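You operate a simulated robot arm through the tools that you are given. There is no shell and no other tool. Be economical: measure what you need, move in short steps, check, and stop when the job is done.

The job below is to be done with a simulated robot arm. You get a single attempt, and the scene is never put back.

Task
Prove the air stand's relief on the red-band ball, then set 0.8 bar.
Fine: pump till the relief blows at 1.2 bar, then bleed; it sits on the air stand and stays there; draw the nozzle back with the pump at rest.

Only the result counts: the job must be done as asked and must still hold three seconds after the hand-in. Knocking over, shifting, dropping, spilling or breaking anything else fails it.

Robot
A 7-joint arm with a two-finger parallel gripper, fixed in place. Base frame: the origin is at the foot of the arm, x ahead of it, y to its left, z up. Readings come in m, rad, newtons and seconds.
With the tool pointing down near the work surface it reaches from about 0.1 to 0.7 m from the base axis. Its first joint turns from -2.007 to 2.007 rad. Payload 3.91 kg.
The tool frame sits at the grasp point between the pads (the TCP): z along the fingers, y along the line on which they close. The tips reach 0.03 m beyond it. Largest opening 0.11 m; finger width 0.02, thickness 0.01; the body of the gripper, 0.048 by 0.112 m, starts 0.055 m behind the TCP.
Orientation is told as [roll, pitch, yaw] about the base's x, y, z axes, in that order, counted from this pose: with the fingers straight down and closing along the base's y, the tool's x points along the base's -x, its y along +y and its z along -z.

Tools
- The arm moves only by the tool step_arm. Its argument "motion" is a list of rows, each a list of 7 numbers: the shift along the tool's x, y, z in m, then the turn, a rotation vector about the tool's x, y, z in degrees, then the gripper command, from -1 (shut) to 1 (fully open), values between in proportion. In form: [[x, y, z, wx, wy, wz, fingers], ...]. A call has 1 to 10 rows; each row is the pose to reach, as a shift and turn from the pose commanded when the call began, along the tool's axes at that moment. A row lasts 0.2 s, in which the tool goes at most 0.05 m and 0.15 rad; a call with a longer step from one row to the next is refused whole, and so is a gripper value outside its range. A pose out of reach is approached as far as the arm can. The call stops where the force on the tool passes 50 N (or 10 N more than at its start, if that is more) or the arm is blocked; 0.2 s more then pass. The fingers move at their own pace (about 0.108 m/s each) and stop on an object; they squeeze with about 36 N. The grip force told is the motor's: it shows also when the fingers shut on nothing. Time passes only in rows, and 0.2 s behind the last, so rows that repeat a pose let the fingers close. The reply holds the time, the measured pose of the TCP, the force on the tool along the base axes, the opening and the grip force, in the units named above and with some noise, with the torque about the TCP (base axes, N m) and any sound that the robot's microphone picked up.
- Cameras (640 x 400 px; columns grow to the right, rows downward): "scene" is fixed at [0.4, -0.5003, 1.4866]; the picture's right is [0.62, 0.79, 0.00], its down [0.71, -0.56, -0.43] and it looks along [-0.34, 0.26, -0.90] (base axes); focal length 235 px, centre (320, 200). "wrist" rides on the gripper at [0.072, 0.017, -0.103] in the tool frame; the picture's right is [-0.23, 0.97, 0.00], its down [-0.76, -0.18, -0.62] and it looks along [-0.61, -0.14, 0.78] (tool axes); focal length 222 px, centre (320, 200). There is no depth. A picture from a camera that has moved, and an enlarged one, comes with that camera's place and axes in the base frame and with its lens.
- capture(camera): a new picture of that camera. No time passes.
- slide_trunk(by): slides the trunk up (or, below 0, down) by that many m; the arm rides with it, the base frame stays. It gives what a move gives, with no picture.
- zoom(camera, box): a new picture of the part [left, top, right, bottom] of that camera's present view, enlarged. No time passes.
- sign_off(): hands the job in; it is judged then, once.

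Work in short steps. Places have to be worked out from the pictures, the camera data and where the tool is seen: move nearer, look again, correct. Check each grasp and each placing, and mend what went wrong. You have 120 turns and 76 pictures in all, those below and enlarged ones among them. Open the gripper and draw the arm clear of the work before you hand the job in, unless the task says otherwise; then end with one line.

The tools are called after "Request:" as a command line: name --pt "numbers of a row" for each row, then --argument value for the rest, lists and objects as JSON in quotes. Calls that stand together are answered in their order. step_arm: Moves the arm, as the interface text tells. Its arguments: {"type":"object","properties":{"motion":{"type":"array"}},"required":["motion"]} The other tools are called the same way: slide_trunk (by) slides the trunk up or down; capture (camera) takes a picture; zoom (camera, box) takes an enlarged picture of a part of a camera's view; sign_off () hands the job in.

At the start:

```text
clock: 0.0
position: [0.0653, -0.4659, 1.1714]
orientation: [0.001, -0.001, 0.0]
force: [-0.5, 0.2, -0.1]
torque: [0.04, -0.01, -0.01]
gripper_width: 0.1097
grasp_force: 0.1
trunk travel left (down, up): [-0.85, 0.14]
```

scene: 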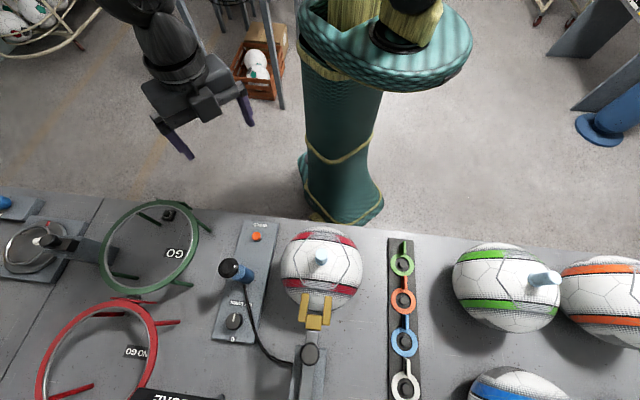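
wrist: 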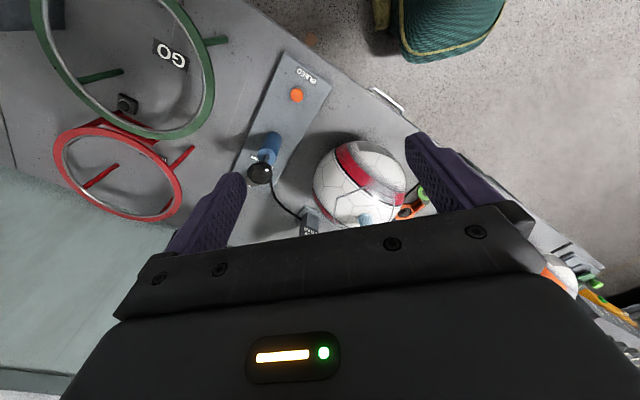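

The air stand seems to carry a bleed button, a pump handle and a dial, with the red-band ball beside it. I zoom in for the details.

Request:
zoom --camera "scene" --box '[200, 200, 440, 350]'

Request:
zoom --camera "scene" --box '[200, 300, 360, 400]'

Request:
zoom --camera "wrist" --box '[220, 40, 440, 240]'

```text
2.67 times, centred on (320, 275) of scene
camera zoom: at [0.4, -0.5003, 1.4866], right [0.62, 0.79, 0.0], down [0.71, -0.56, -0.43], along [-0.34, 0.26, -0.9], focal length 627 px, centre (320, 0)
```

zoom: 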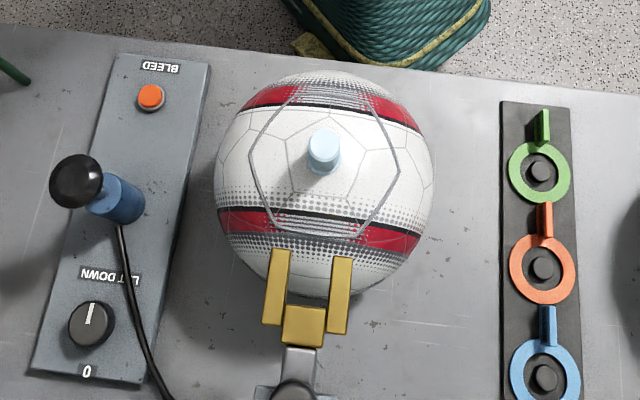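

```text
4.00 times, centred on (280, 350) of scene
camera zoom: at [0.4, -0.5003, 1.4866], right [0.62, 0.79, 0.0], down [0.71, -0.56, -0.43], along [-0.34, 0.26, -0.9], focal length 940 px, centre (480, -400)
```

zoom: 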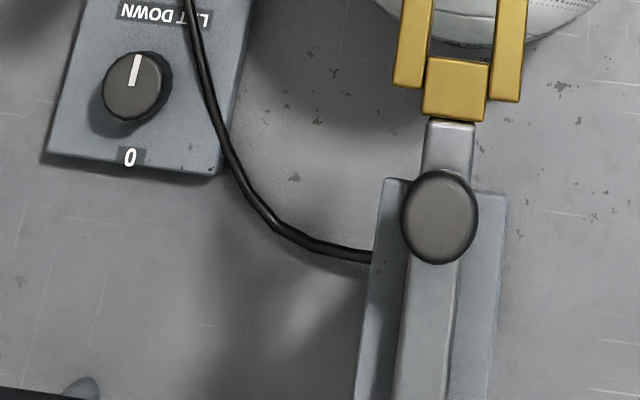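

```text
2.00 times, centred on (330, 140) of wrist
camera zoom: at [-0.0071, -0.4495, 1.2762], right [0.23, 0.97, 0.0], down [0.76, -0.18, 0.62], along [0.61, -0.14, -0.78], focal length 444 px, centre (300, 320)
```

zoom: 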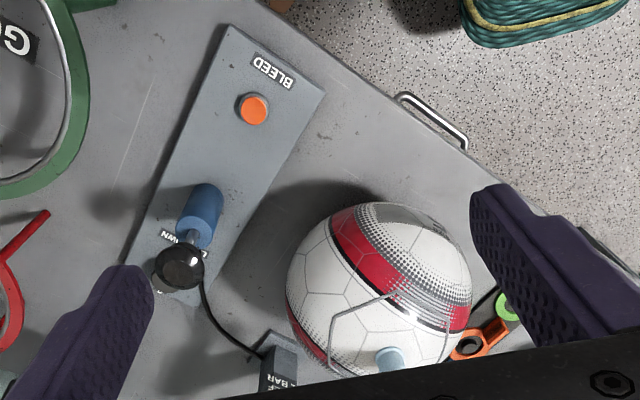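

I turn the tool to square up with the bench (about -38° yaw), so the wrist camera looks across the air stand.

Request:
step_arm --pt "0 0 0 0 0 8 0" --pt "0 0 0 0 0 16 -0.5" --pt "0 0 0 0 0 24 -1" --pt "0 0 0 0 0 31 -1" --pt "0 0 0 0 0 38 -1" --pt "0 0 0 0 0 38 -1"

Request:
capture --camera "wrist"

```text
clock: 1.4
position: [0.0656, -0.4665, 1.1737]
orientation: [-0.001, 0.001, -0.665]
force: [-0.2, -0.3, 0.5]
torque: [0.0, -0.04, 0.02]
gripper_width: 0.0001
grasp_force: 36.2
trunk travel left (down, up): [-0.85, 0.14]
```

```text
70 pictures are left
camera wrist: at [0.0186, -0.4083, 1.2762], right [0.78, 0.63, 0.0], down [0.49, -0.61, 0.62], along [0.39, -0.49, -0.78], focal length 222 px, centre (320, 200)
```

wrist: 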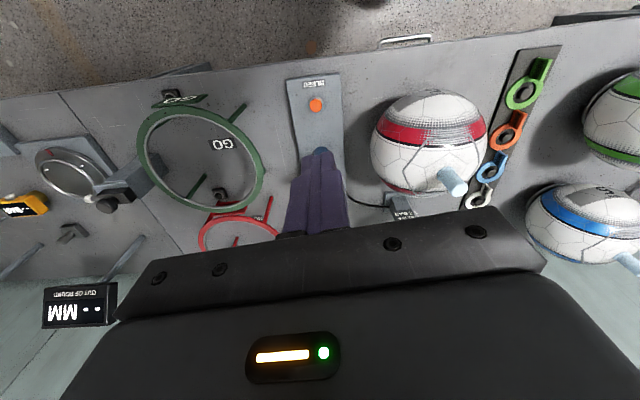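

The camera image has the robot side at the top. I move forward 0.2 m over the bench and to the right, to see the gauge and slide.

Request:
step_arm --pt "-0.04 0.02 0 0 0 0 -1" --pt "-0.08 0.04 0 0 0 0 -1" --pt "-0.12 0.06 0 0 0 0 -1" --pt "-0.16 0.08 0 0 0 0 -1" --pt "-0.2 0.1 0 0 0 0 -1"

Request:
capture --camera "wrist"

```text
clock: 2.6
position: [0.2873, -0.5116, 1.1717]
orientation: [-0.002, 0.0, -0.663]
force: [-0.4, -0.2, -0.3]
torque: [-0.02, 0.03, 0.0]
gripper_width: 0.0003
grasp_force: 36.6
trunk travel left (down, up): [-0.85, 0.14]
```

```text
69 pictures are left
camera wrist: at [0.2402, -0.4532, 1.2755], right [0.78, 0.63, 0.0], down [0.49, -0.61, 0.62], along [0.39, -0.49, -0.78], focal length 222 px, centre (320, 200)
```

wrist: 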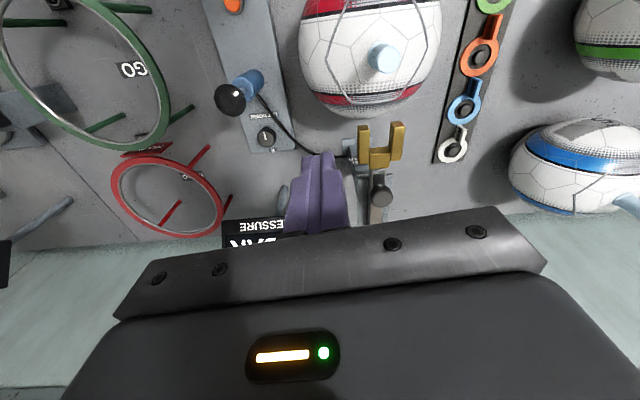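

A "PRESSURE … BAR" display stands at the far edge behind the fingers. I shift sideways and zoom in on both.

Request:
step_arm --pt "-0.04 0.04 0 0 0 0 -1" --pt "-0.06 0.08 0 0 0 0 -1" --pt "-0.08 0.12 0 0 0 0 -1" --pt "-0.08 0.16 0 0 0 0 -1" --pt "-0.08 0.16 0 0 0 0 -1"

Request:
capture --camera "wrist"

Request:
zoom --camera "wrist" --box '[90, 60, 330, 210]'

```text
refused: row 1 steps farther than a row can; nothing moved
```

```text
68 pictures are left
camera wrist: at [0.2402, -0.4532, 1.2755], right [0.78, 0.63, 0.0], down [0.49, -0.61, 0.62], along [0.39, -0.49, -0.78], focal length 222 px, centre (320, 200)
```

wrist: 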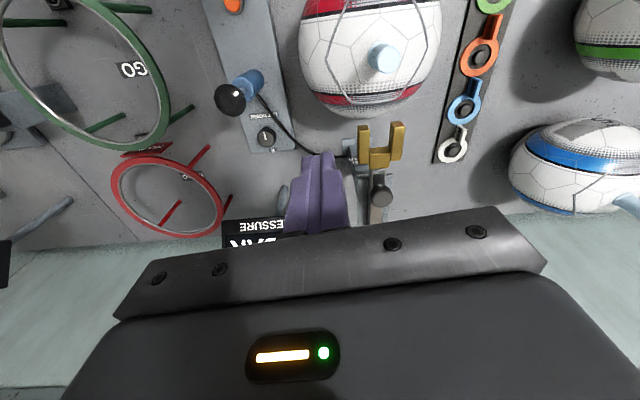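

```text
2.67 times, centred on (210, 135) of wrist
camera zoom: at [0.2402, -0.4532, 1.2755], right [0.78, 0.63, 0.0], down [0.49, -0.61, 0.62], along [0.39, -0.49, -0.78], focal length 592 px, centre (613, 373)
```

zoom: 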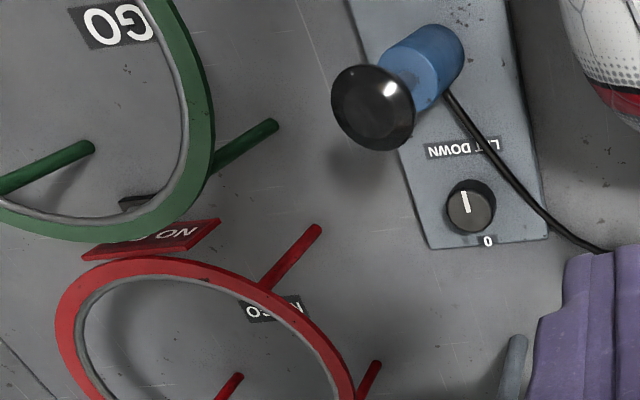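

The first row was too long a step; I redo the move with shorter ones.

Request:
step_arm --pt "-0.02 0.04 0 0 0 0 -1" --pt "-0.04 0.08 0 0 0 0 -1" --pt "-0.06 0.12 0 0 0 0 -1" --pt "-0.08 0.16 0 0 0 0 -1" --pt "-0.08 0.16 0 0 0 0 -1"

Request:
capture --camera "wrist"

```text
clock: 3.8
position: [0.4458, -0.4344, 1.1726]
orientation: [0.0, 0.0, -0.662]
force: [-1.0, -0.2, -1.0]
torque: [0.0, -0.02, -0.02]
gripper_width: 0.0002
grasp_force: 36.0
trunk travel left (down, up): [-0.85, 0.14]
```

```text
66 pictures are left
camera wrist: at [0.3994, -0.3767, 1.2763], right [0.78, 0.63, 0.0], down [0.49, -0.61, 0.62], along [0.39, -0.49, -0.78], focal length 222 px, centre (320, 200)
```

wrist: 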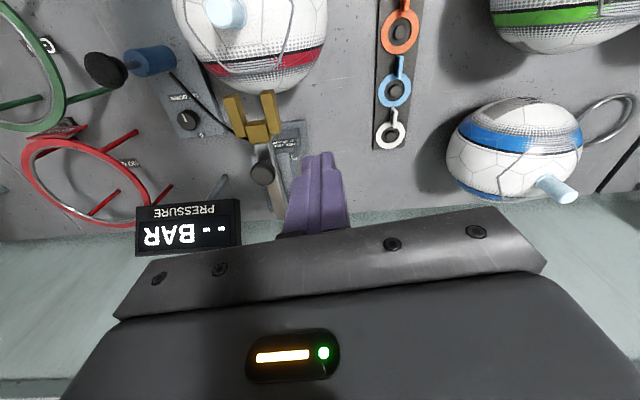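

Request:
zoom --camera "wrist" --box '[120, 60, 330, 260]'

Request:
zoom --camera "scene" --box '[280, 0, 320, 40]'

```text
2.00 times, centred on (225, 160) of wrist
camera zoom: at [0.3994, -0.3767, 1.2763], right [0.78, 0.63, 0.0], down [0.49, -0.61, 0.62], along [0.39, -0.49, -0.78], focal length 444 px, centre (510, 280)
```

zoom: 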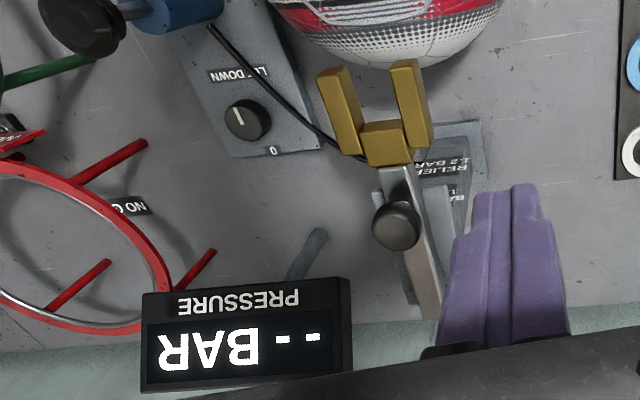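

```text
10.00 times, centred on (300, 20) of scene
camera zoom: at [0.4, -0.5003, 1.4866], right [0.62, 0.79, 0.0], down [0.71, -0.56, -0.43], along [-0.34, 0.26, -0.9], focal length 2351 px, centre (520, 2000)
```

zoom: 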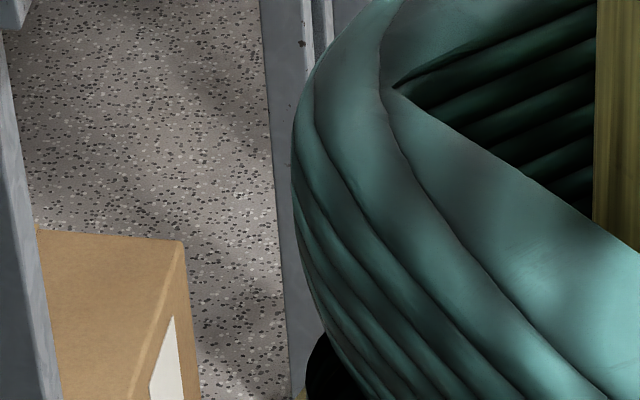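

Triangulating: slide knob is near (0.437,-0.554,1.01), fork (0.39,-0.505,0.985), light-blue valve stub (0.316,-0.433,0.974), pump knob (0.189,-0.616,0.908), bleed button (0.105,-0.531,0.76). I back off to inspect the fork and valve closely.

Request:
step_arm --pt "0.04 0.0 0 0 0 0 -1" --pt "0.08 0 0.02 0 0 0 -1" --pt "0.12 0 0.04 0 0 0 -1" --pt "0.12 0 0.04 0 0 0 -1"

Request:
zoom --camera "wrist" --box '[90, 20, 330, 230]'

Request:
zoom --camera "scene" --box '[270, 220, 370, 400]'

```text
clock: 4.8
position: [0.3527, -0.3609, 1.1313]
orientation: [0.0, -0.001, -0.663]
force: [0.2, -0.5, 0.1]
torque: [0.03, 0.02, -0.03]
gripper_width: 0.0001
grasp_force: 35.9
trunk travel left (down, up): [-0.85, 0.14]
```

```text
1.90 times, centred on (210, 125) of wrist
camera zoom: at [0.3056, -0.3018, 1.2361], right [0.78, 0.63, 0.0], down [0.49, -0.61, 0.62], along [0.39, -0.48, -0.78], focal length 423 px, centre (530, 343)
```

zoom: 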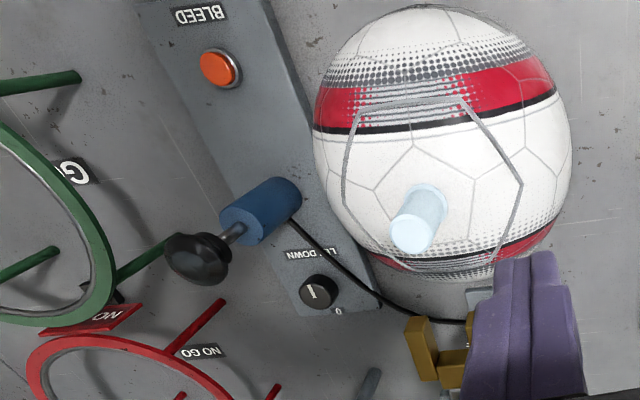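

```text
2.22 times, centred on (320, 310) of scene
camera zoom: at [0.4, -0.5003, 1.4866], right [0.62, 0.79, 0.0], down [0.71, -0.56, -0.43], along [-0.34, 0.26, -0.9], focal length 522 px, centre (320, -44)
```

zoom: 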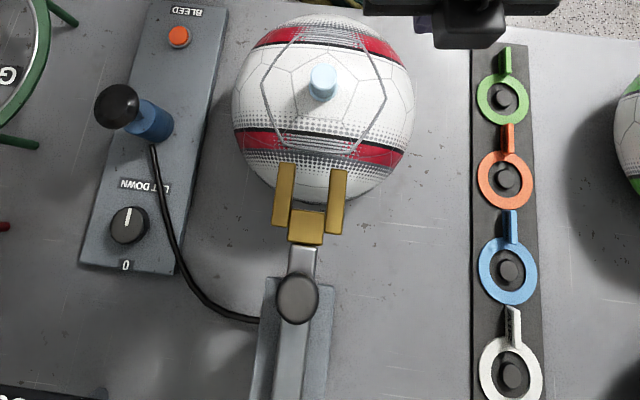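

The slide line runs from knob to valve along about (-0.71,+0.71). I go above the knob, square to the slide, opening the fingers to about 0.07.

Request:
step_arm --pt "-0.037 -0.02 0 0 0 2 0.27" --pt "-0.074 -0.04 0 0 0 4 0.27" --pt "-0.111 -0.06 0 0 0 6 0.27" --pt "-0.148 -0.08 0 0 0 7 0.27" --pt "-0.185 -0.1 0 0 0 7 0.27" --pt "-0.185 -0.1 0 0 0 7 0.27"

Request:
capture --camera "wrist"

Request:
zoom --camera "scene" --box '[220, 220, 420, 400]'

```text
clock: 6.2
position: [0.4339, -0.5517, 1.1339]
orientation: [0.0, 0.001, -0.785]
force: [0.1, 0.5, 1.0]
torque: [0.01, -0.01, 0.0]
gripper_width: 0.0699
grasp_force: 0.1
trunk travel left (down, up): [-0.85, 0.14]
```

```text
61 pictures are left
camera wrist: at [0.3955, -0.4892, 1.2376], right [0.85, 0.53, 0.0], down [0.41, -0.66, 0.62], along [0.33, -0.53, -0.78], focal length 222 px, centre (320, 200)
```

wrist: 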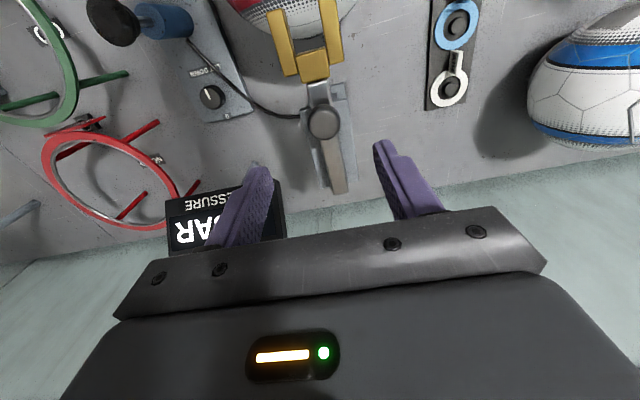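

```text
2.22 times, centred on (320, 310) of scene
camera zoom: at [0.4, -0.5003, 1.4866], right [0.62, 0.79, 0.0], down [0.71, -0.56, -0.43], along [-0.34, 0.26, -0.9], focal length 522 px, centre (320, -44)
```

zoom: 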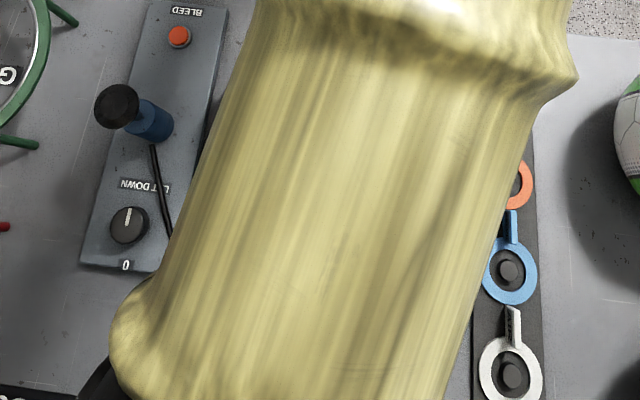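

The knob shows at about (0.440,-0.556), top about 1.01. I centre on it and lower so the fingertips straddle it.

Request:
step_arm --pt "-0.007 0.001 0.03 0 0 0 0.27" --pt "-0.007 0.001 0.06 0 0 0 0.27" --pt "-0.007 0.001 0.09 0 0 0 0.27" --pt "-0.007 0.001 0.11 0 0 0 0.27" --pt "-0.007 0.001 0.122 0 0 0 0.27"

Request:
capture --camera "wrist"

```text
clock: 7.4
position: [0.4424, -0.557, 1.0104]
orientation: [0.0, 0.0, -0.785]
force: [0.3, 1.2, 0.9]
torque: [0.02, 0.01, 0.0]
gripper_width: 0.0698
grasp_force: 0.0
trunk travel left (down, up): [-0.85, 0.14]
```

```text
59 pictures are left
camera wrist: at [0.4026, -0.4942, 1.1145], right [0.85, 0.53, 0.0], down [0.41, -0.66, 0.62], along [0.33, -0.53, -0.78], focal length 222 px, centre (320, 200)
```

wrist: 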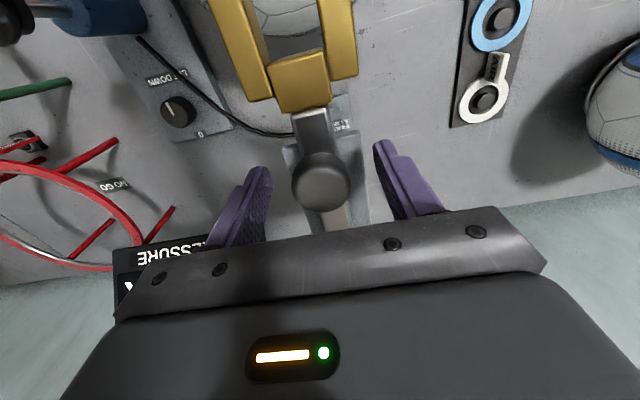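

The knob lies between the pads; I close on it.

Request:
step_arm --pt "0.002 0 0 0 0 0 -1" --pt "0.002 0 0 0 0 0 -1" --pt "0.002 0 0 0 0 0 -1"

```text
clock: 8.2
position: [0.443, -0.5556, 1.01]
orientation: [0.001, -0.002, -0.785]
force: [4.1, 2.8, -1.8]
torque: [-0.77, -0.74, 0.16]
gripper_width: 0.0338
grasp_force: 44.5
trunk travel left (down, up): [-0.85, 0.14]
```

Gripped at 0.034 m. I push along the slide toward the valve, 0.03 m first.

Request:
step_arm --pt "0.01 0 0 0 0 0 -1" --pt "0.02 0 0 0 0 0 -1" --pt "0.03 0 0 0 0 0 -1"

Request:
capture --camera "wrist"

```text
clock: 9.0
position: [0.4205, -0.5329, 1.011]
orientation: [0.001, 0.001, -0.786]
force: [4.1, 6.2, 0.9]
torque: [-0.72, -0.26, -0.29]
gripper_width: 0.0338
grasp_force: 45.1
trunk travel left (down, up): [-0.85, 0.14]
```

```text
58 pictures are left
camera wrist: at [0.3803, -0.4702, 1.1147], right [0.85, 0.53, 0.0], down [0.41, -0.66, 0.62], along [0.33, -0.53, -0.78], focal length 222 px, centre (320, 200)
```

wrist: 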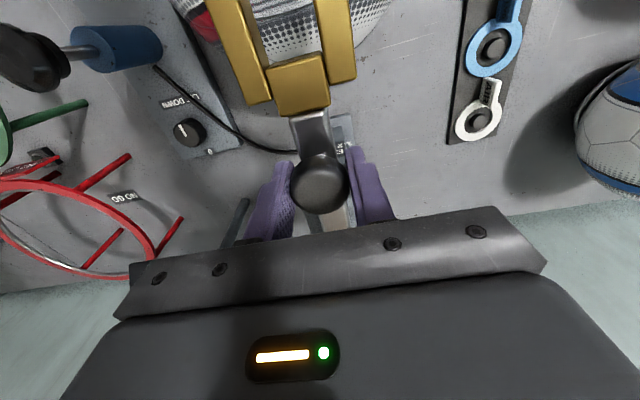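

The slide follows. I carry on toward the valve.

Request:
step_arm --pt "0.012 0 0 0 0 0 -1" --pt "0.024 0 0 0 0 0 -1" --pt "0.036 0 0 0 0 0 -1"

Request:
capture --camera "wrist"

```text
clock: 9.8
position: [0.394, -0.5066, 1.0114]
orientation: [0.001, 0.001, -0.785]
force: [4.4, 6.0, 4.9]
torque: [-0.09, -0.44, 0.08]
gripper_width: 0.0339
grasp_force: 45.0
trunk travel left (down, up): [-0.85, 0.14]
```

```text
57 pictures are left
camera wrist: at [0.3543, -0.4442, 1.1146], right [0.85, 0.53, 0.0], down [0.41, -0.66, 0.62], along [0.33, -0.53, -0.78], focal length 222 px, centre (320, 200)
```

wrist: 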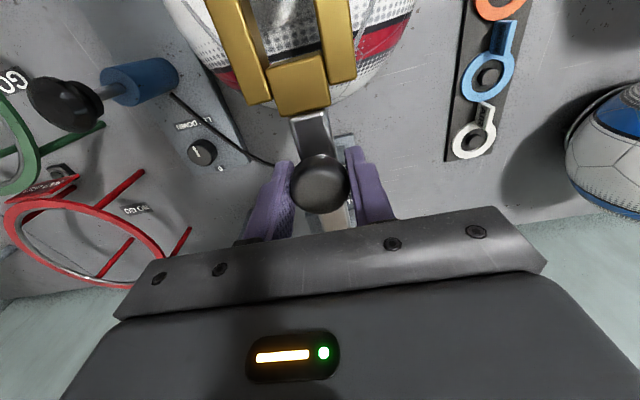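

Travel so far is about 0.068 m; I estimate another 0.03–0.045 m to seat. Continuing in small steps.

Request:
step_arm --pt "0.008 0 0 0 0 0 -1" --pt "0.016 0 0 0 0 0 -1" --pt "0.024 0 0 0 0 0 -1"

Request:
capture --camera "wrist"

```text
clock: 10.6
position: [0.3782, -0.4907, 1.0108]
orientation: [0.0, 0.0, -0.786]
force: [4.6, 7.3, 2.7]
torque: [-0.48, -0.86, 0.05]
gripper_width: 0.0342
grasp_force: 45.3
trunk travel left (down, up): [-0.85, 0.14]
```

```text
56 pictures are left
camera wrist: at [0.3377, -0.4275, 1.1146], right [0.85, 0.53, 0.0], down [0.41, -0.66, 0.62], along [0.33, -0.53, -0.78], focal length 222 px, centre (320, 200)
```

wrist: 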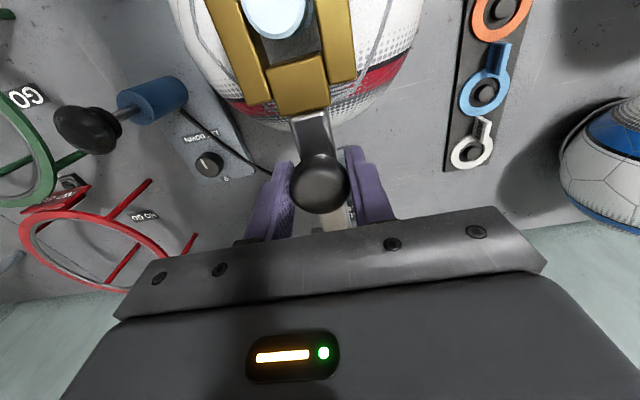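

The plug is entering the fork, centred. Continue till it seats.

Request:
step_arm --pt "0.007 0 0 0 0 0 -1" --pt "0.014 0 0 0 0 0 -1" --pt "0.02 0 0 0 0 0 -1"

Request:
capture --camera "wrist"

```text
clock: 11.4
position: [0.3703, -0.483, 1.0115]
orientation: [-0.002, -0.007, -0.783]
force: [30.4, -23.5, 1.7]
torque: [0.36, -0.51, -0.05]
gripper_width: 0.034
grasp_force: 45.8
trunk travel left (down, up): [-0.85, 0.14]
```

```text
55 pictures are left
camera wrist: at [0.3294, -0.419, 1.1138], right [0.85, 0.53, 0.0], down [0.41, -0.66, 0.63], along [0.33, -0.54, -0.78], focal length 222 px, centre (320, 200)
```

wrist: 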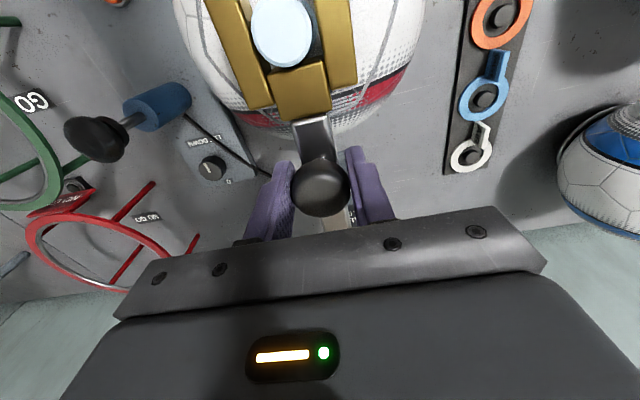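

It stopped at about 38 N with the plug against the fork, so the slide is seated. I relax the push, open, and rise to read the gauge.

Request:
step_arm --pt "-0.004 0 0 0 0 0 -1" --pt "-0.007 0 0 0 0 0 -1" --pt "-0.007 0 0 0 0 0 0.27" --pt "-0.007 0 0 0 0 0 0.27" --pt "-0.007 0 -0.03 0 0 0 0.27" --pt "-0.007 0 -0.07 0 0 0 0.27" --pt "-0.007 0 -0.11 0 0 0 0.27" --pt "-0.007 0 -0.15 0 0 0 0.27" --pt "-0.007 0 -0.15 0 0 0 0.27"

Request:
capture --camera "wrist"

```text
clock: 13.4
position: [0.37, -0.4818, 1.161]
orientation: [-0.001, -0.001, -0.785]
force: [-0.4, -0.3, 0.0]
torque: [0.02, -0.01, -0.02]
gripper_width: 0.0699
grasp_force: 0.1
trunk travel left (down, up): [-0.85, 0.14]
```

```text
54 pictures are left
camera wrist: at [0.3282, -0.4195, 1.2646], right [0.85, 0.53, 0.0], down [0.41, -0.66, 0.62], along [0.33, -0.53, -0.78], focal length 222 px, centre (320, 200)
```

wrist: 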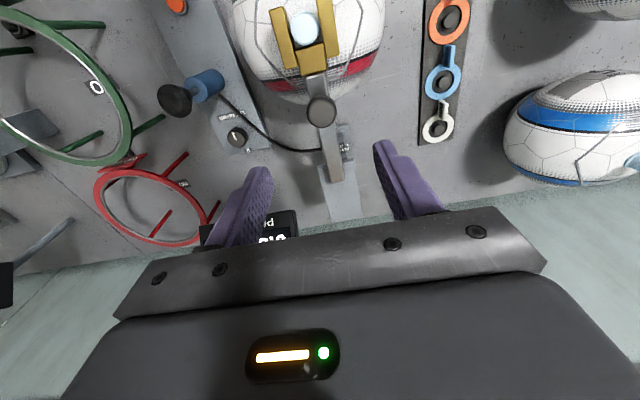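

The gauge has come alive, so the nozzle is connected. I move above the pump knob (0.189,-0.616), turning to a yaw of about +5° so the gauge shows to the left of the gripper.

Request:
step_arm --pt "0.005 -0.037 0 0 0 -8.3 0.8" --pt "0.011 -0.074 0 0 0 -16.6 0.8" --pt "0.016 -0.111 0 0 0 -25 0.8" --pt "0.022 -0.149 0 0 0 -33.3 0.8" --pt "0.027 -0.186 0 0 0 -41.6 0.8" --pt "0.033 -0.223 0 0 0 -50 0.8" --pt "0.033 -0.223 0 0 0 -50 0.8"

Request:
capture --camera "wrist"

```text
clock: 15.0
position: [0.186, -0.6158, 1.1598]
orientation: [-0.001, 0.001, 0.091]
force: [-0.1, 0.4, 0.2]
torque: [0.01, 0.01, -0.02]
gripper_width: 0.0989
grasp_force: 0.1
trunk travel left (down, up): [-0.85, 0.14]
```

```text
53 pictures are left
camera wrist: at [0.1128, -0.6068, 1.2638], right [0.14, 0.99, 0.0], down [0.77, -0.11, 0.62], along [0.62, -0.09, -0.78], focal length 222 px, centre (320, 200)
```

wrist: 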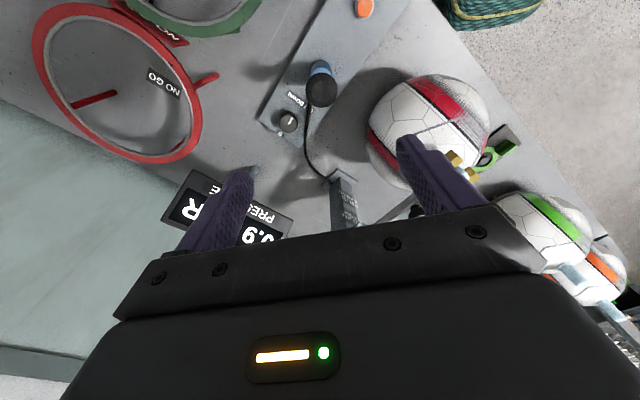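

Request:
zoom --camera "wrist" --box '[160, 160, 310, 260]'

```text
4.00 times, centred on (235, 210) of wrist
camera zoom: at [0.1128, -0.6068, 1.2638], right [0.14, 0.99, 0.0], down [0.77, -0.11, 0.62], along [0.62, -0.09, -0.78], focal length 888 px, centre (660, 160)
```

zoom: 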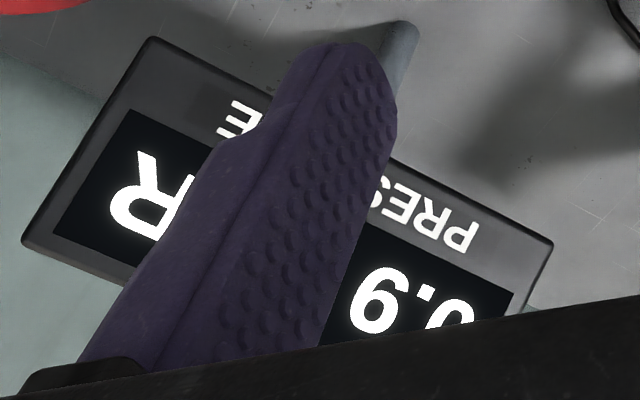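

The knob checks out at (0.191,-0.617). I lower around it to TCP z≈0.912 with the fingers wide.

Request:
step_arm --pt "-0.004 -0.001 0.045 0 0 0 0.8" --pt "-0.004 -0.001 0.09 0 0 0 0.8" --pt "-0.004 -0.001 0.135 0 0 0 0.8" --pt "-0.004 -0.001 0.18 0 0 0 0.8" --pt "-0.004 -0.001 0.215 0 0 0 0.8"

Request:
capture --camera "wrist"

```text
clock: 16.2
position: [0.1895, -0.6184, 0.9441]
orientation: [0.0, 0.0, 0.087]
force: [-0.7, 0.6, -1.1]
torque: [-0.01, 0.0, -0.01]
gripper_width: 0.0989
grasp_force: 0.2
trunk travel left (down, up): [-0.85, 0.14]
```

```text
51 pictures are left
camera wrist: at [0.1163, -0.6087, 1.0489], right [0.14, 0.99, 0.0], down [0.77, -0.11, 0.62], along [0.62, -0.09, -0.78], focal length 222 px, centre (320, 200)
```

wrist: 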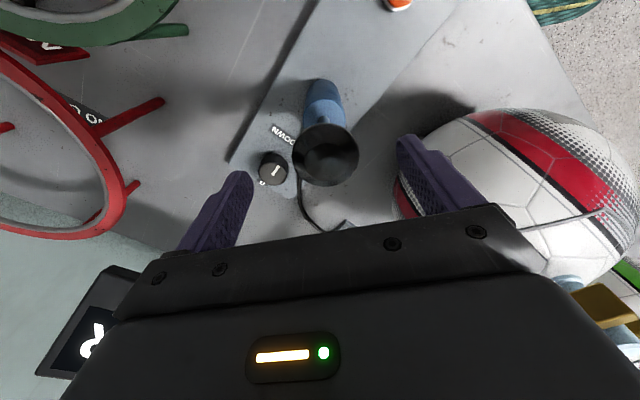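

The knob is centred between the fingers. I lower 0.03 m more, turning the yaw another 20° to bring the gauge clear, then close.

Request:
step_arm --pt "0.001 0.002 0.01 0 0 -7 0.8" --pt "0.001 0.002 0.02 0 0 -14 0.8" --pt "0.001 0.002 0.032 0 0 -20 0.8" --pt "0.001 0.002 0.032 0 0 -20 0.8" --pt "0.001 0.002 0.032 0 0 -20 -1" --pt "0.001 0.002 0.032 0 0 -20 -1" --pt "0.001 0.002 0.032 0 0 -20 -1"

Request:
capture --camera "wrist"

```text
clock: 17.8
position: [0.1885, -0.6156, 0.9132]
orientation: [-0.002, -0.001, 0.438]
force: [-1.5, 1.8, -0.4]
torque: [0.35, -0.45, 0.5]
gripper_width: 0.0466
grasp_force: 45.2
trunk travel left (down, up): [-0.85, 0.14]
```

```text
50 pictures are left
camera wrist: at [0.1164, -0.6313, 1.0166], right [-0.21, 0.98, 0.0], down [0.77, 0.16, 0.62], along [0.61, 0.13, -0.78], focal length 222 px, centre (320, 200)
```

wrist: 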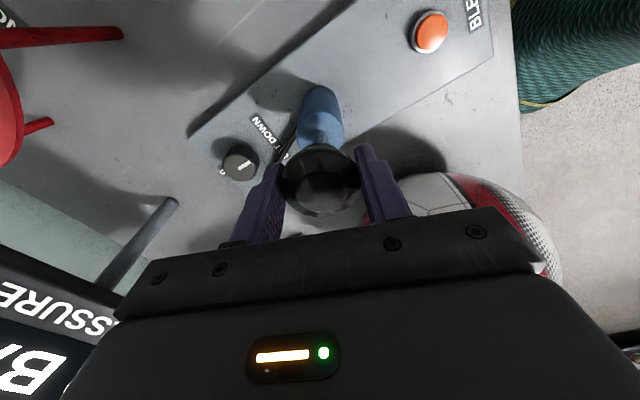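

Gripped (0.047 m). I push the pump handle down in small steps, listening and watching the force.

Request:
step_arm --pt "0 0 0.006 0 0 0 -1" --pt "0 0 0.012 0 0 0 -1" --pt "0 0 0.018 0 0 0 -1" --pt "0 0 0.024 0 0 0 -1" --pt "0 0 0.03 0 0 0 -1"

```text
clock: 19.0
position: [0.1889, -0.6155, 0.884]
orientation: [-0.002, 0.0, 0.436]
force: [-0.4, 0.0, 5.9]
torque: [0.33, -0.06, 0.7]
gripper_width: 0.0464
grasp_force: 45.8
trunk travel left (down, up): [-0.85, 0.14]
```

It goes easily; continue down to find the end of the stroke.

Request:
step_arm --pt "0 0 0.006 0 0 0 -1" --pt "0 0 0.012 0 0 0 -1" --pt "0 0 0.018 0 0 0 -1" --pt "0 0 0.024 0 0 0 -1"

Request:
capture --camera "wrist"

```text
clock: 20.0
position: [0.1899, -0.6161, 0.8644]
orientation: [-0.009, 0.002, 0.437]
force: [-2.4, 4.8, 42.1]
torque: [0.15, -0.02, 0.43]
gripper_width: 0.0467
grasp_force: 44.8
trunk travel left (down, up): [-0.85, 0.14]
```

```text
49 pictures are left
camera wrist: at [0.1161, -0.6303, 0.9689], right [-0.21, 0.98, -0.01], down [0.76, 0.17, 0.62], along [0.61, 0.12, -0.78], focal length 222 px, centre (320, 200)
```

wrist: 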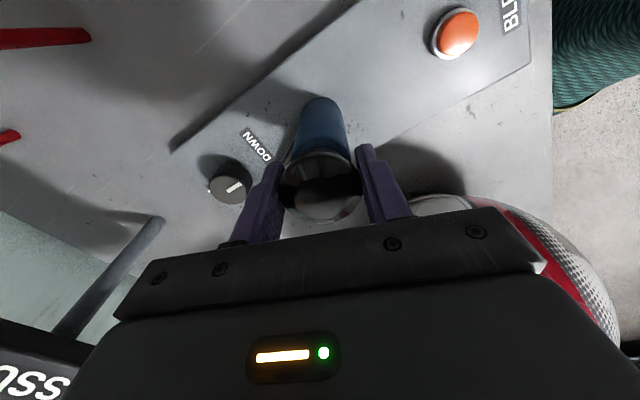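

Bottom is at about 0.865, a stroke of about 0.048 m. I draw the handle back up.

Request:
step_arm --pt "0 0 -0.01 0 0 0 -1" --pt "0 0 -0.02 0 0 0 -1" --pt "0 0 -0.03 0 0 0 -1" --pt "0 0 -0.04 0 0 0 -1" --pt "0 0 -0.048 0 0 0 -1" --pt "0 0 -0.052 0 0 0 -1"

Request:
capture --camera "wrist"

```text
clock: 21.4
position: [0.1892, -0.616, 0.9066]
orientation: [0.006, -0.003, 0.436]
force: [-2.9, -6.2, -19.3]
torque: [-0.7, 0.41, 0.5]
gripper_width: 0.0463
grasp_force: 45.7
trunk travel left (down, up): [-0.85, 0.14]
```

```text
48 pictures are left
camera wrist: at [0.1165, -0.6318, 1.0108], right [-0.21, 0.98, 0.01], down [0.77, 0.16, 0.62], along [0.61, 0.13, -0.78], focal length 222 px, centre (320, 200)
```

wrist: 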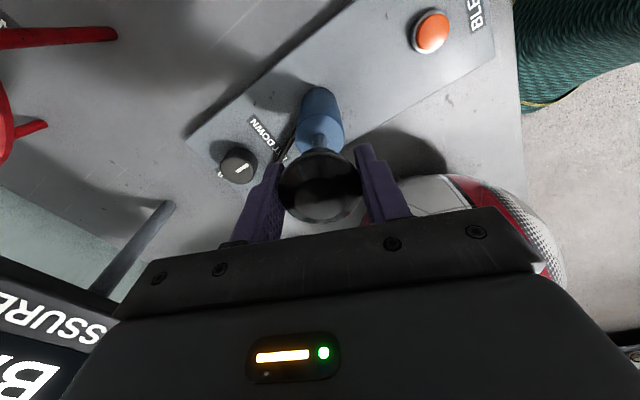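

That's the top stop (about 0.907). I open, and swivel around the knob to yaw ≈ -88° so that the gauge shows on the right of the picture.

Request:
step_arm --pt "0 0 0.004 0 0 0 0.8" --pt "0 0 0 0 0 0 0.8" --pt "0 0 0 0 0 8 0.8" --pt "0 0 0 0 0 16 0.8" --pt "0 0 0 0 0 24 0.8" --pt "0 0 0 0 0 32 0.8" --pt "0 0 0 0 0 40 0.8" --pt "0 0 0 0 0 48 0.8" --pt "0 0 0 0 0 56 0.8" --pt "0 0 0 0 0 64 0.8"

Request:
step_arm --pt "0 0 0 0 0 8 0.8" --pt "0 0 0 0 0 16 0.8" --pt "0 0 0 0 0 24 0.8" --pt "0 0 0 0 0 32 0.8" --pt "0 0 0 0 0 40 0.8" --pt "0 0 0 0 0 46 0.8"

Request:
capture --camera "wrist"

```text
clock: 23.6
position: [0.1897, -0.6158, 0.9115]
orientation: [0.001, 0.002, -0.682]
force: [0.7, 0.4, 0.6]
torque: [0.0, 0.02, 0.0]
gripper_width: 0.0992
grasp_force: 0.1
trunk travel left (down, up): [-0.85, 0.14]
```

```text
clock: 25.0
position: [0.1904, -0.6141, 0.9112]
orientation: [-0.001, 0.0, -1.485]
force: [-1.0, 1.5, 0.1]
torque: [0.01, -0.01, -0.04]
gripper_width: 0.099
grasp_force: 0.1
trunk travel left (down, up): [-0.85, 0.14]
```

```text
47 pictures are left
camera wrist: at [0.2005, -0.5419, 1.0154], right [0.99, -0.14, 0.0], down [-0.11, -0.77, 0.62], along [-0.09, -0.62, -0.78], focal length 222 px, centre (320, 200)
```

wrist: 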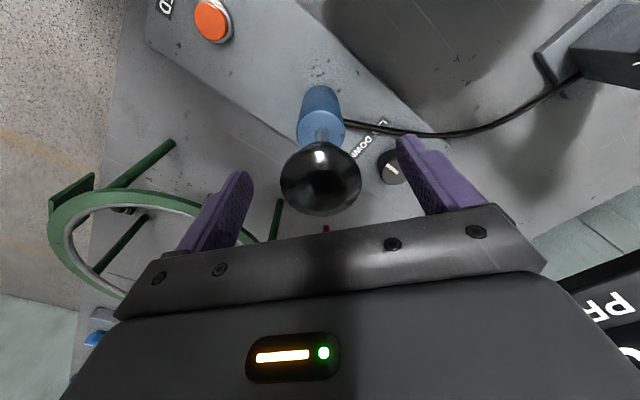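

I rise 0.12 m to bring the display fully into view.

Request:
step_arm --pt "0 0 -0.04 0 0 0 0.8" --pt "0 0 -0.08 0 0 0 0.8" --pt "0 0 -0.12 0 0 0 0.8"

Request:
capture --camera "wrist"

```text
clock: 25.8
position: [0.191, -0.6162, 1.0317]
orientation: [0.001, 0.0, -1.482]
force: [-0.1, 0.1, -0.3]
torque: [0.0, -0.01, 0.01]
gripper_width: 0.0988
grasp_force: 0.0
trunk travel left (down, up): [-0.85, 0.14]
```

```text
46 pictures are left
camera wrist: at [0.2001, -0.5419, 1.1355], right [0.99, -0.14, 0.0], down [-0.11, -0.77, 0.62], along [-0.09, -0.62, -0.78], focal length 222 px, centre (320, 200)
```

wrist: 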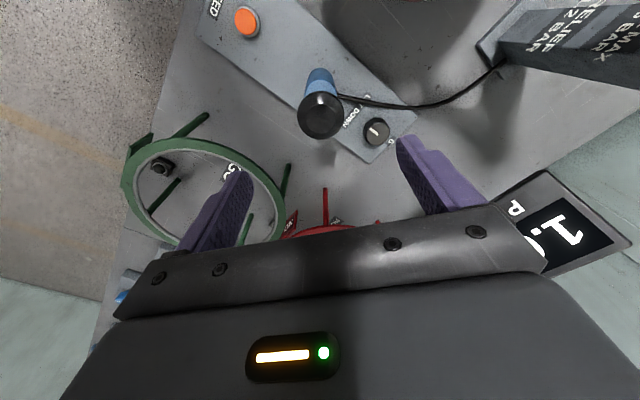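

Request:
zoom --camera "wrist" --box '[480, 150, 640, 290]'

Request:
zoom --camera "wrist" --box '[480, 0, 640, 100]'

Request:
zoom --camera "wrist" --box '[320, 80, 420, 170]'

```text
2.86 times, centred on (560, 220) of wrist
camera zoom: at [0.2001, -0.5419, 1.1355], right [0.99, -0.14, 0.0], down [-0.11, -0.77, 0.62], along [-0.09, -0.62, -0.78], focal length 635 px, centre (-366, 143)
```

zoom: 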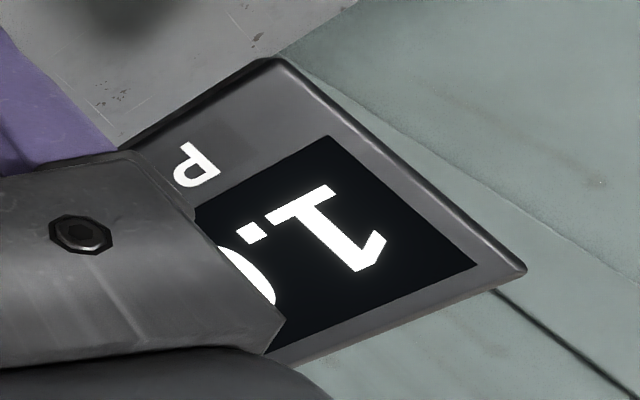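

```text
4.00 times, centred on (560, 50) of wrist
camera zoom: at [0.2001, -0.5419, 1.1355], right [0.99, -0.14, 0.0], down [-0.11, -0.77, 0.62], along [-0.09, -0.62, -0.78], focal length 888 px, centre (-640, 800)
```

zoom: 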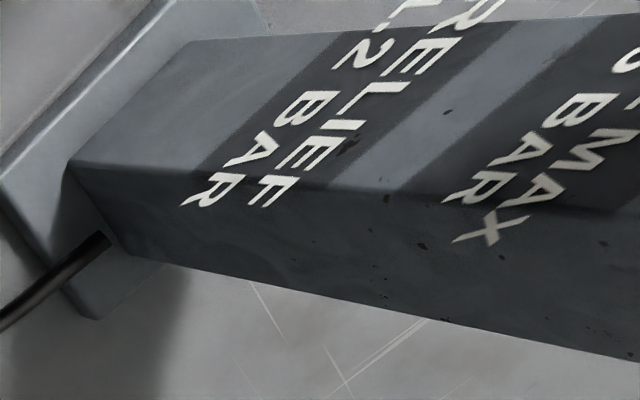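

```text
4.44 times, centred on (370, 125) of wrist
camera zoom: at [0.2001, -0.5419, 1.1355], right [0.99, -0.14, 0.0], down [-0.11, -0.77, 0.62], along [-0.09, -0.62, -0.78], focal length 987 px, centre (98, 533)
```

zoom: 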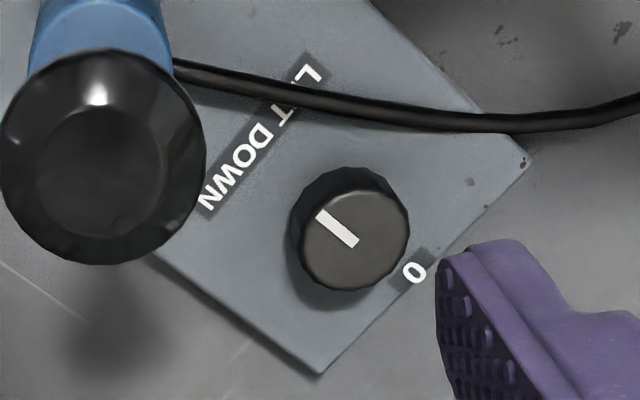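

Now it reads 1.x (apparently 1.0); the column shows relief at 1.2. I regrip the handle and make another stroke, listening for the relief.

Request:
step_arm --pt "0 0 0.04 0 0 0 0.8" --pt "0 0 0.08 0 0 0 0.8" --pt "0 0 0.119 0 0 0 0.8" --pt "0 0 0.119 0 0 0 -1" --pt "0 0 0.119 0 0 0 -1" --pt "0 0 0.119 0 0 0 -1"

Request:
step_arm --pt "0 0 0.008 0 0 0 -1" --pt "0 0 0.016 0 0 0 -1" --pt "0 0 0.024 0 0 0 -1"

Request:
capture --camera "wrist"

```text
clock: 27.2
position: [0.191, -0.6152, 0.9126]
orientation: [0.0, 0.0, -1.485]
force: [1.9, -2.0, -1.4]
torque: [-0.44, -0.09, -0.26]
gripper_width: 0.0465
grasp_force: 45.1
trunk travel left (down, up): [-0.85, 0.14]
```

```text
clock: 28.0
position: [0.1911, -0.6152, 0.8884]
orientation: [-0.001, 0.0, -1.484]
force: [5.7, -0.9, 5.3]
torque: [0.38, -0.1, -0.6]
gripper_width: 0.0465
grasp_force: 45.2
trunk travel left (down, up): [-0.85, 0.14]
```

```text
42 pictures are left
camera wrist: at [0.2009, -0.5418, 0.9928], right [0.99, -0.14, 0.0], down [-0.11, -0.77, 0.62], along [-0.09, -0.62, -0.78], focal length 222 px, centre (320, 200)
```

wrist: 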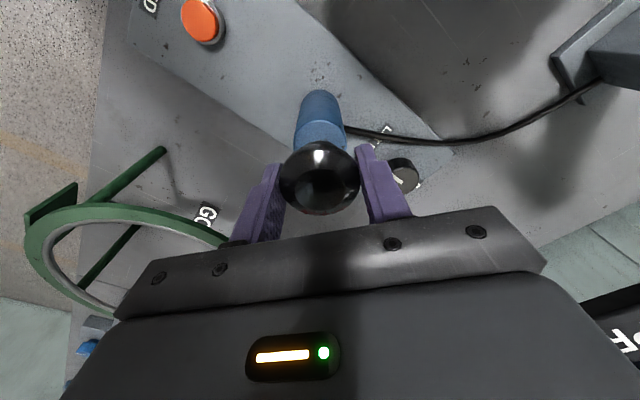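

No sound yet at half stroke; I complete the stroke.

Request:
step_arm --pt "0 0 0.008 0 0 0 -1" --pt "0 0 0.016 0 0 0 -1" --pt "0 0 0.023 0 0 0 -1" --pt "0 0 0.023 0 0 0 -1"

```text
clock: 29.0
position: [0.1918, -0.615, 0.8709]
orientation: [0.003, -0.011, -1.482]
force: [7.4, 1.8, 39.9]
torque: [0.56, -0.13, -0.51]
gripper_width: 0.0464
grasp_force: 45.3
trunk travel left (down, up): [-0.85, 0.14]
```

Bottomed with no sound. I raise the handle to the top, release and rise to read the gauge.

Request:
step_arm --pt "0 0 -0.01 0 0 0 -1" --pt "0 0 -0.02 0 0 0 -1" --pt "0 0 -0.03 0 0 0 -1" --pt "0 0 -0.04 0 0 0 -1" --pt "0 0 -0.047 0 0 0 -1" --pt "0 0 -0.047 0 0 0 0.8" --pt "0 0 -0.047 0 0 0 0.8" --pt "0 0 -0.09 0 0 0 0.8" --pt "0 0 -0.13 0 0 0 0.8" --pt "0 0 -0.167 0 0 0 0.8"

Request:
zoom --camera "wrist" --box '[480, 150, 640, 290]'

```text
clock: 31.2
position: [0.1901, -0.6155, 1.0332]
orientation: [0.0, 0.002, -1.485]
force: [-0.2, 0.8, -0.4]
torque: [-0.03, 0.0, -0.01]
gripper_width: 0.0987
grasp_force: 0.0
trunk travel left (down, up): [-0.85, 0.14]
```

```text
2.86 times, centred on (560, 220) of wrist
camera zoom: at [0.1995, -0.5415, 1.1367], right [0.99, -0.14, 0.0], down [-0.11, -0.77, 0.62], along [-0.09, -0.62, -0.78], focal length 635 px, centre (-366, 143)
```

zoom: 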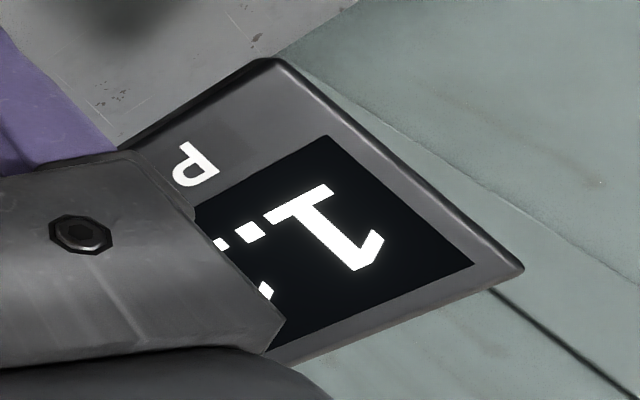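

It now reads 1.1 or 1.2. I yaw a little further to see the second digit.

Request:
step_arm --pt "0 0 -0.03 0 0 6 0.8" --pt "0 0 -0.05 0 0 12 0.8" --pt "0 0 -0.05 0 0 12 0.8"

Request:
capture --camera "wrist"

```text
clock: 32.0
position: [0.1858, -0.6166, 1.0821]
orientation: [0.001, 0.0, -1.697]
force: [-0.4, -0.1, 1.1]
torque: [0.01, -0.02, 0.03]
gripper_width: 0.0991
grasp_force: 0.1
trunk travel left (down, up): [-0.85, 0.14]
```

```text
40 pictures are left
camera wrist: at [0.2114, -0.5468, 1.1865], right [0.94, -0.35, 0.0], down [-0.27, -0.73, 0.62], along [-0.22, -0.58, -0.78], focal length 222 px, centre (320, 200)
```

wrist: 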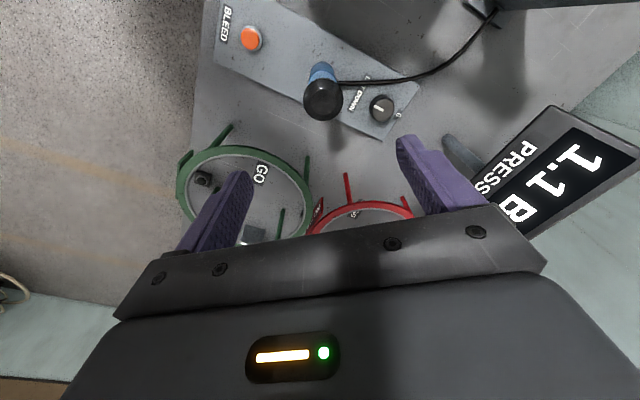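

1.1 bar, read clearly. I go down and make another stroke, listening for the relief.

Request:
step_arm --pt "0 0.003 0.04 0 0 0 0.8" --pt "0 0.003 0.085 0 0 0 0.8" --pt "0 0.003 0.13 0 0 0 0.8" --pt "0 0.003 0.17 0 0 0 0.8" --pt "0 0.003 0.17 0 0 0 -1" --pt "0 0.003 0.17 0 0 0 -1" --pt "0 0.003 0.17 0 0 0 -1"

Request:
step_arm --pt "0 0 0.008 0 0 0 -1" --pt "0 0 0.016 0 0 0 -1" --pt "0 0 0.024 0 0 0 -1" --pt "0 0 0.032 0 0 0 -1" --pt "0 0 0.04 0 0 0 -1" --pt "0 0 0.045 0 0 0 -1" --pt "0 0 0.045 0 0 0 -1"

```text
clock: 33.6
position: [0.191, -0.616, 0.9122]
orientation: [-0.001, 0.001, -1.693]
force: [-4.5, 1.3, -2.1]
torque: [-0.55, -0.15, 0.21]
gripper_width: 0.0465
grasp_force: 45.3
trunk travel left (down, up): [-0.85, 0.14]
```

```text
clock: 35.2
position: [0.1899, -0.617, 0.871]
orientation: [0.004, -0.004, -1.692]
force: [-13.9, -2.4, 27.4]
torque: [0.88, 0.49, 0.26]
gripper_width: 0.0468
grasp_force: 45.2
trunk travel left (down, up): [-0.85, 0.14]
```

No sound. I raise the handle, release and read again.

Request:
step_arm --pt "0 0 -0.01 0 0 0 -1" --pt "0 0 -0.02 0 0 0 -1" --pt "0 0 -0.03 0 0 0 -1" --pt "0 0 -0.04 0 0 0 -1" --pt "0 0 -0.045 0 0 0 -1" --pt "0 0 -0.045 0 0 0 0.8" --pt "0 0 -0.045 0 0 0 0.8" --pt "0 0 -0.09 0 0 0 0.8" --pt "0 0 -0.135 0 0 0 0.8" --pt "0 0 -0.18 0 0 0 0.8"

Request:
capture --camera "wrist"

```text
clock: 37.4
position: [0.1934, -0.6149, 1.049]
orientation: [0.001, 0.001, -1.695]
force: [0.1, -0.8, 0.2]
torque: [-0.03, -0.01, 0.0]
gripper_width: 0.0989
grasp_force: 0.0
trunk travel left (down, up): [-0.85, 0.14]
```

```text
39 pictures are left
camera wrist: at [0.2183, -0.5456, 1.1524], right [0.94, -0.34, 0.0], down [-0.27, -0.73, 0.62], along [-0.21, -0.58, -0.78], focal length 222 px, centre (320, 200)
```

wrist: 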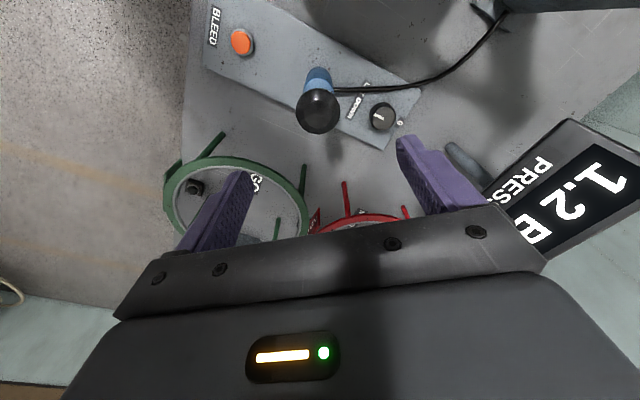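

It shows 1.2 but no relief noise was heard. Another stroke, listening.

Request:
step_arm --pt "0 -0.003 0.04 0 0 0 0.8" --pt "0 -0.003 0.085 0 0 0 0.8" --pt "0 -0.003 0.12 0 0 0 0.8" --pt "0 -0.003 0.135 0 0 0 0.8" --pt "0 -0.003 0.135 0 0 0 -1" --pt "0 -0.003 0.135 0 0 0 -1" --pt "0 -0.003 0.135 0 0 0 -1"

Request:
step_arm --pt "0 0 0.008 0 0 0 -1" --pt "0 0 0.016 0 0 0 -1" --pt "0 0 0.024 0 0 0 -1" --pt "0 0 0.032 0 0 0 -1" --pt "0 0 0.04 0 0 0 -1" --pt "0 0 0.045 0 0 0 -1" --pt "0 0 0.045 0 0 0 -1"

```text
clock: 39.0
position: [0.1917, -0.6148, 0.9129]
orientation: [-0.001, 0.0, -1.692]
force: [8.1, -2.4, -2.3]
torque: [-0.29, -0.11, 0.35]
gripper_width: 0.0466
grasp_force: 44.3
trunk travel left (down, up): [-0.85, 0.14]
```

```text
clock: 40.6
position: [0.1906, -0.6159, 0.8717]
orientation: [0.002, -0.007, -1.694]
force: [11.6, 1.7, 32.4]
torque: [0.92, 0.03, 0.25]
gripper_width: 0.0466
grasp_force: 45.2
trunk travel left (down, up): [-0.85, 0.14]
```

Request:
step_arm --pt "0 0 -0.01 0 0 0 -1" --pt "0 0 -0.02 0 0 0 -1" --pt "0 0 -0.03 0 0 0 -1" --pt "0 0 -0.04 0 0 0 -1" --pt "0 0 -0.045 0 0 0 -1" --pt "0 0 -0.045 0 0 0 0.8" --pt "0 0 -0.045 0 0 0 0.8" --pt "0 0 -0.09 0 0 0 0.8" --pt "0 0 -0.135 0 0 0 0.8" --pt "0 0 -0.18 0 0 0 0.8"

Request:
capture --camera "wrist"

```text
clock: 42.8
position: [0.19, -0.6149, 1.048]
orientation: [-0.001, 0.0, -1.693]
force: [0.4, 0.3, -0.1]
torque: [-0.02, 0.02, -0.04]
gripper_width: 0.0988
grasp_force: 0.0
trunk travel left (down, up): [-0.85, 0.14]
```

```text
38 pictures are left
camera wrist: at [0.2147, -0.5455, 1.1513], right [0.94, -0.34, 0.0], down [-0.27, -0.73, 0.62], along [-0.21, -0.58, -0.78], focal length 222 px, centre (320, 200)
```

wrist: 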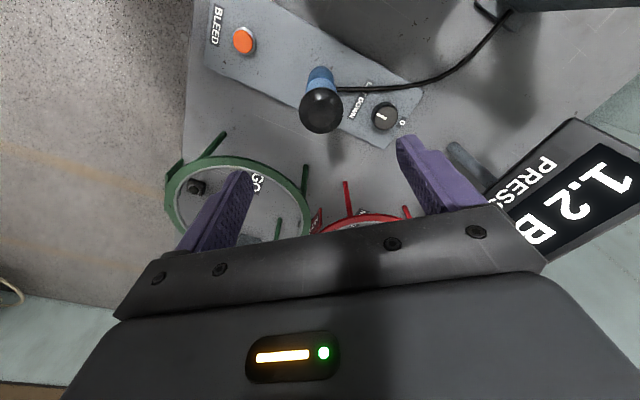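

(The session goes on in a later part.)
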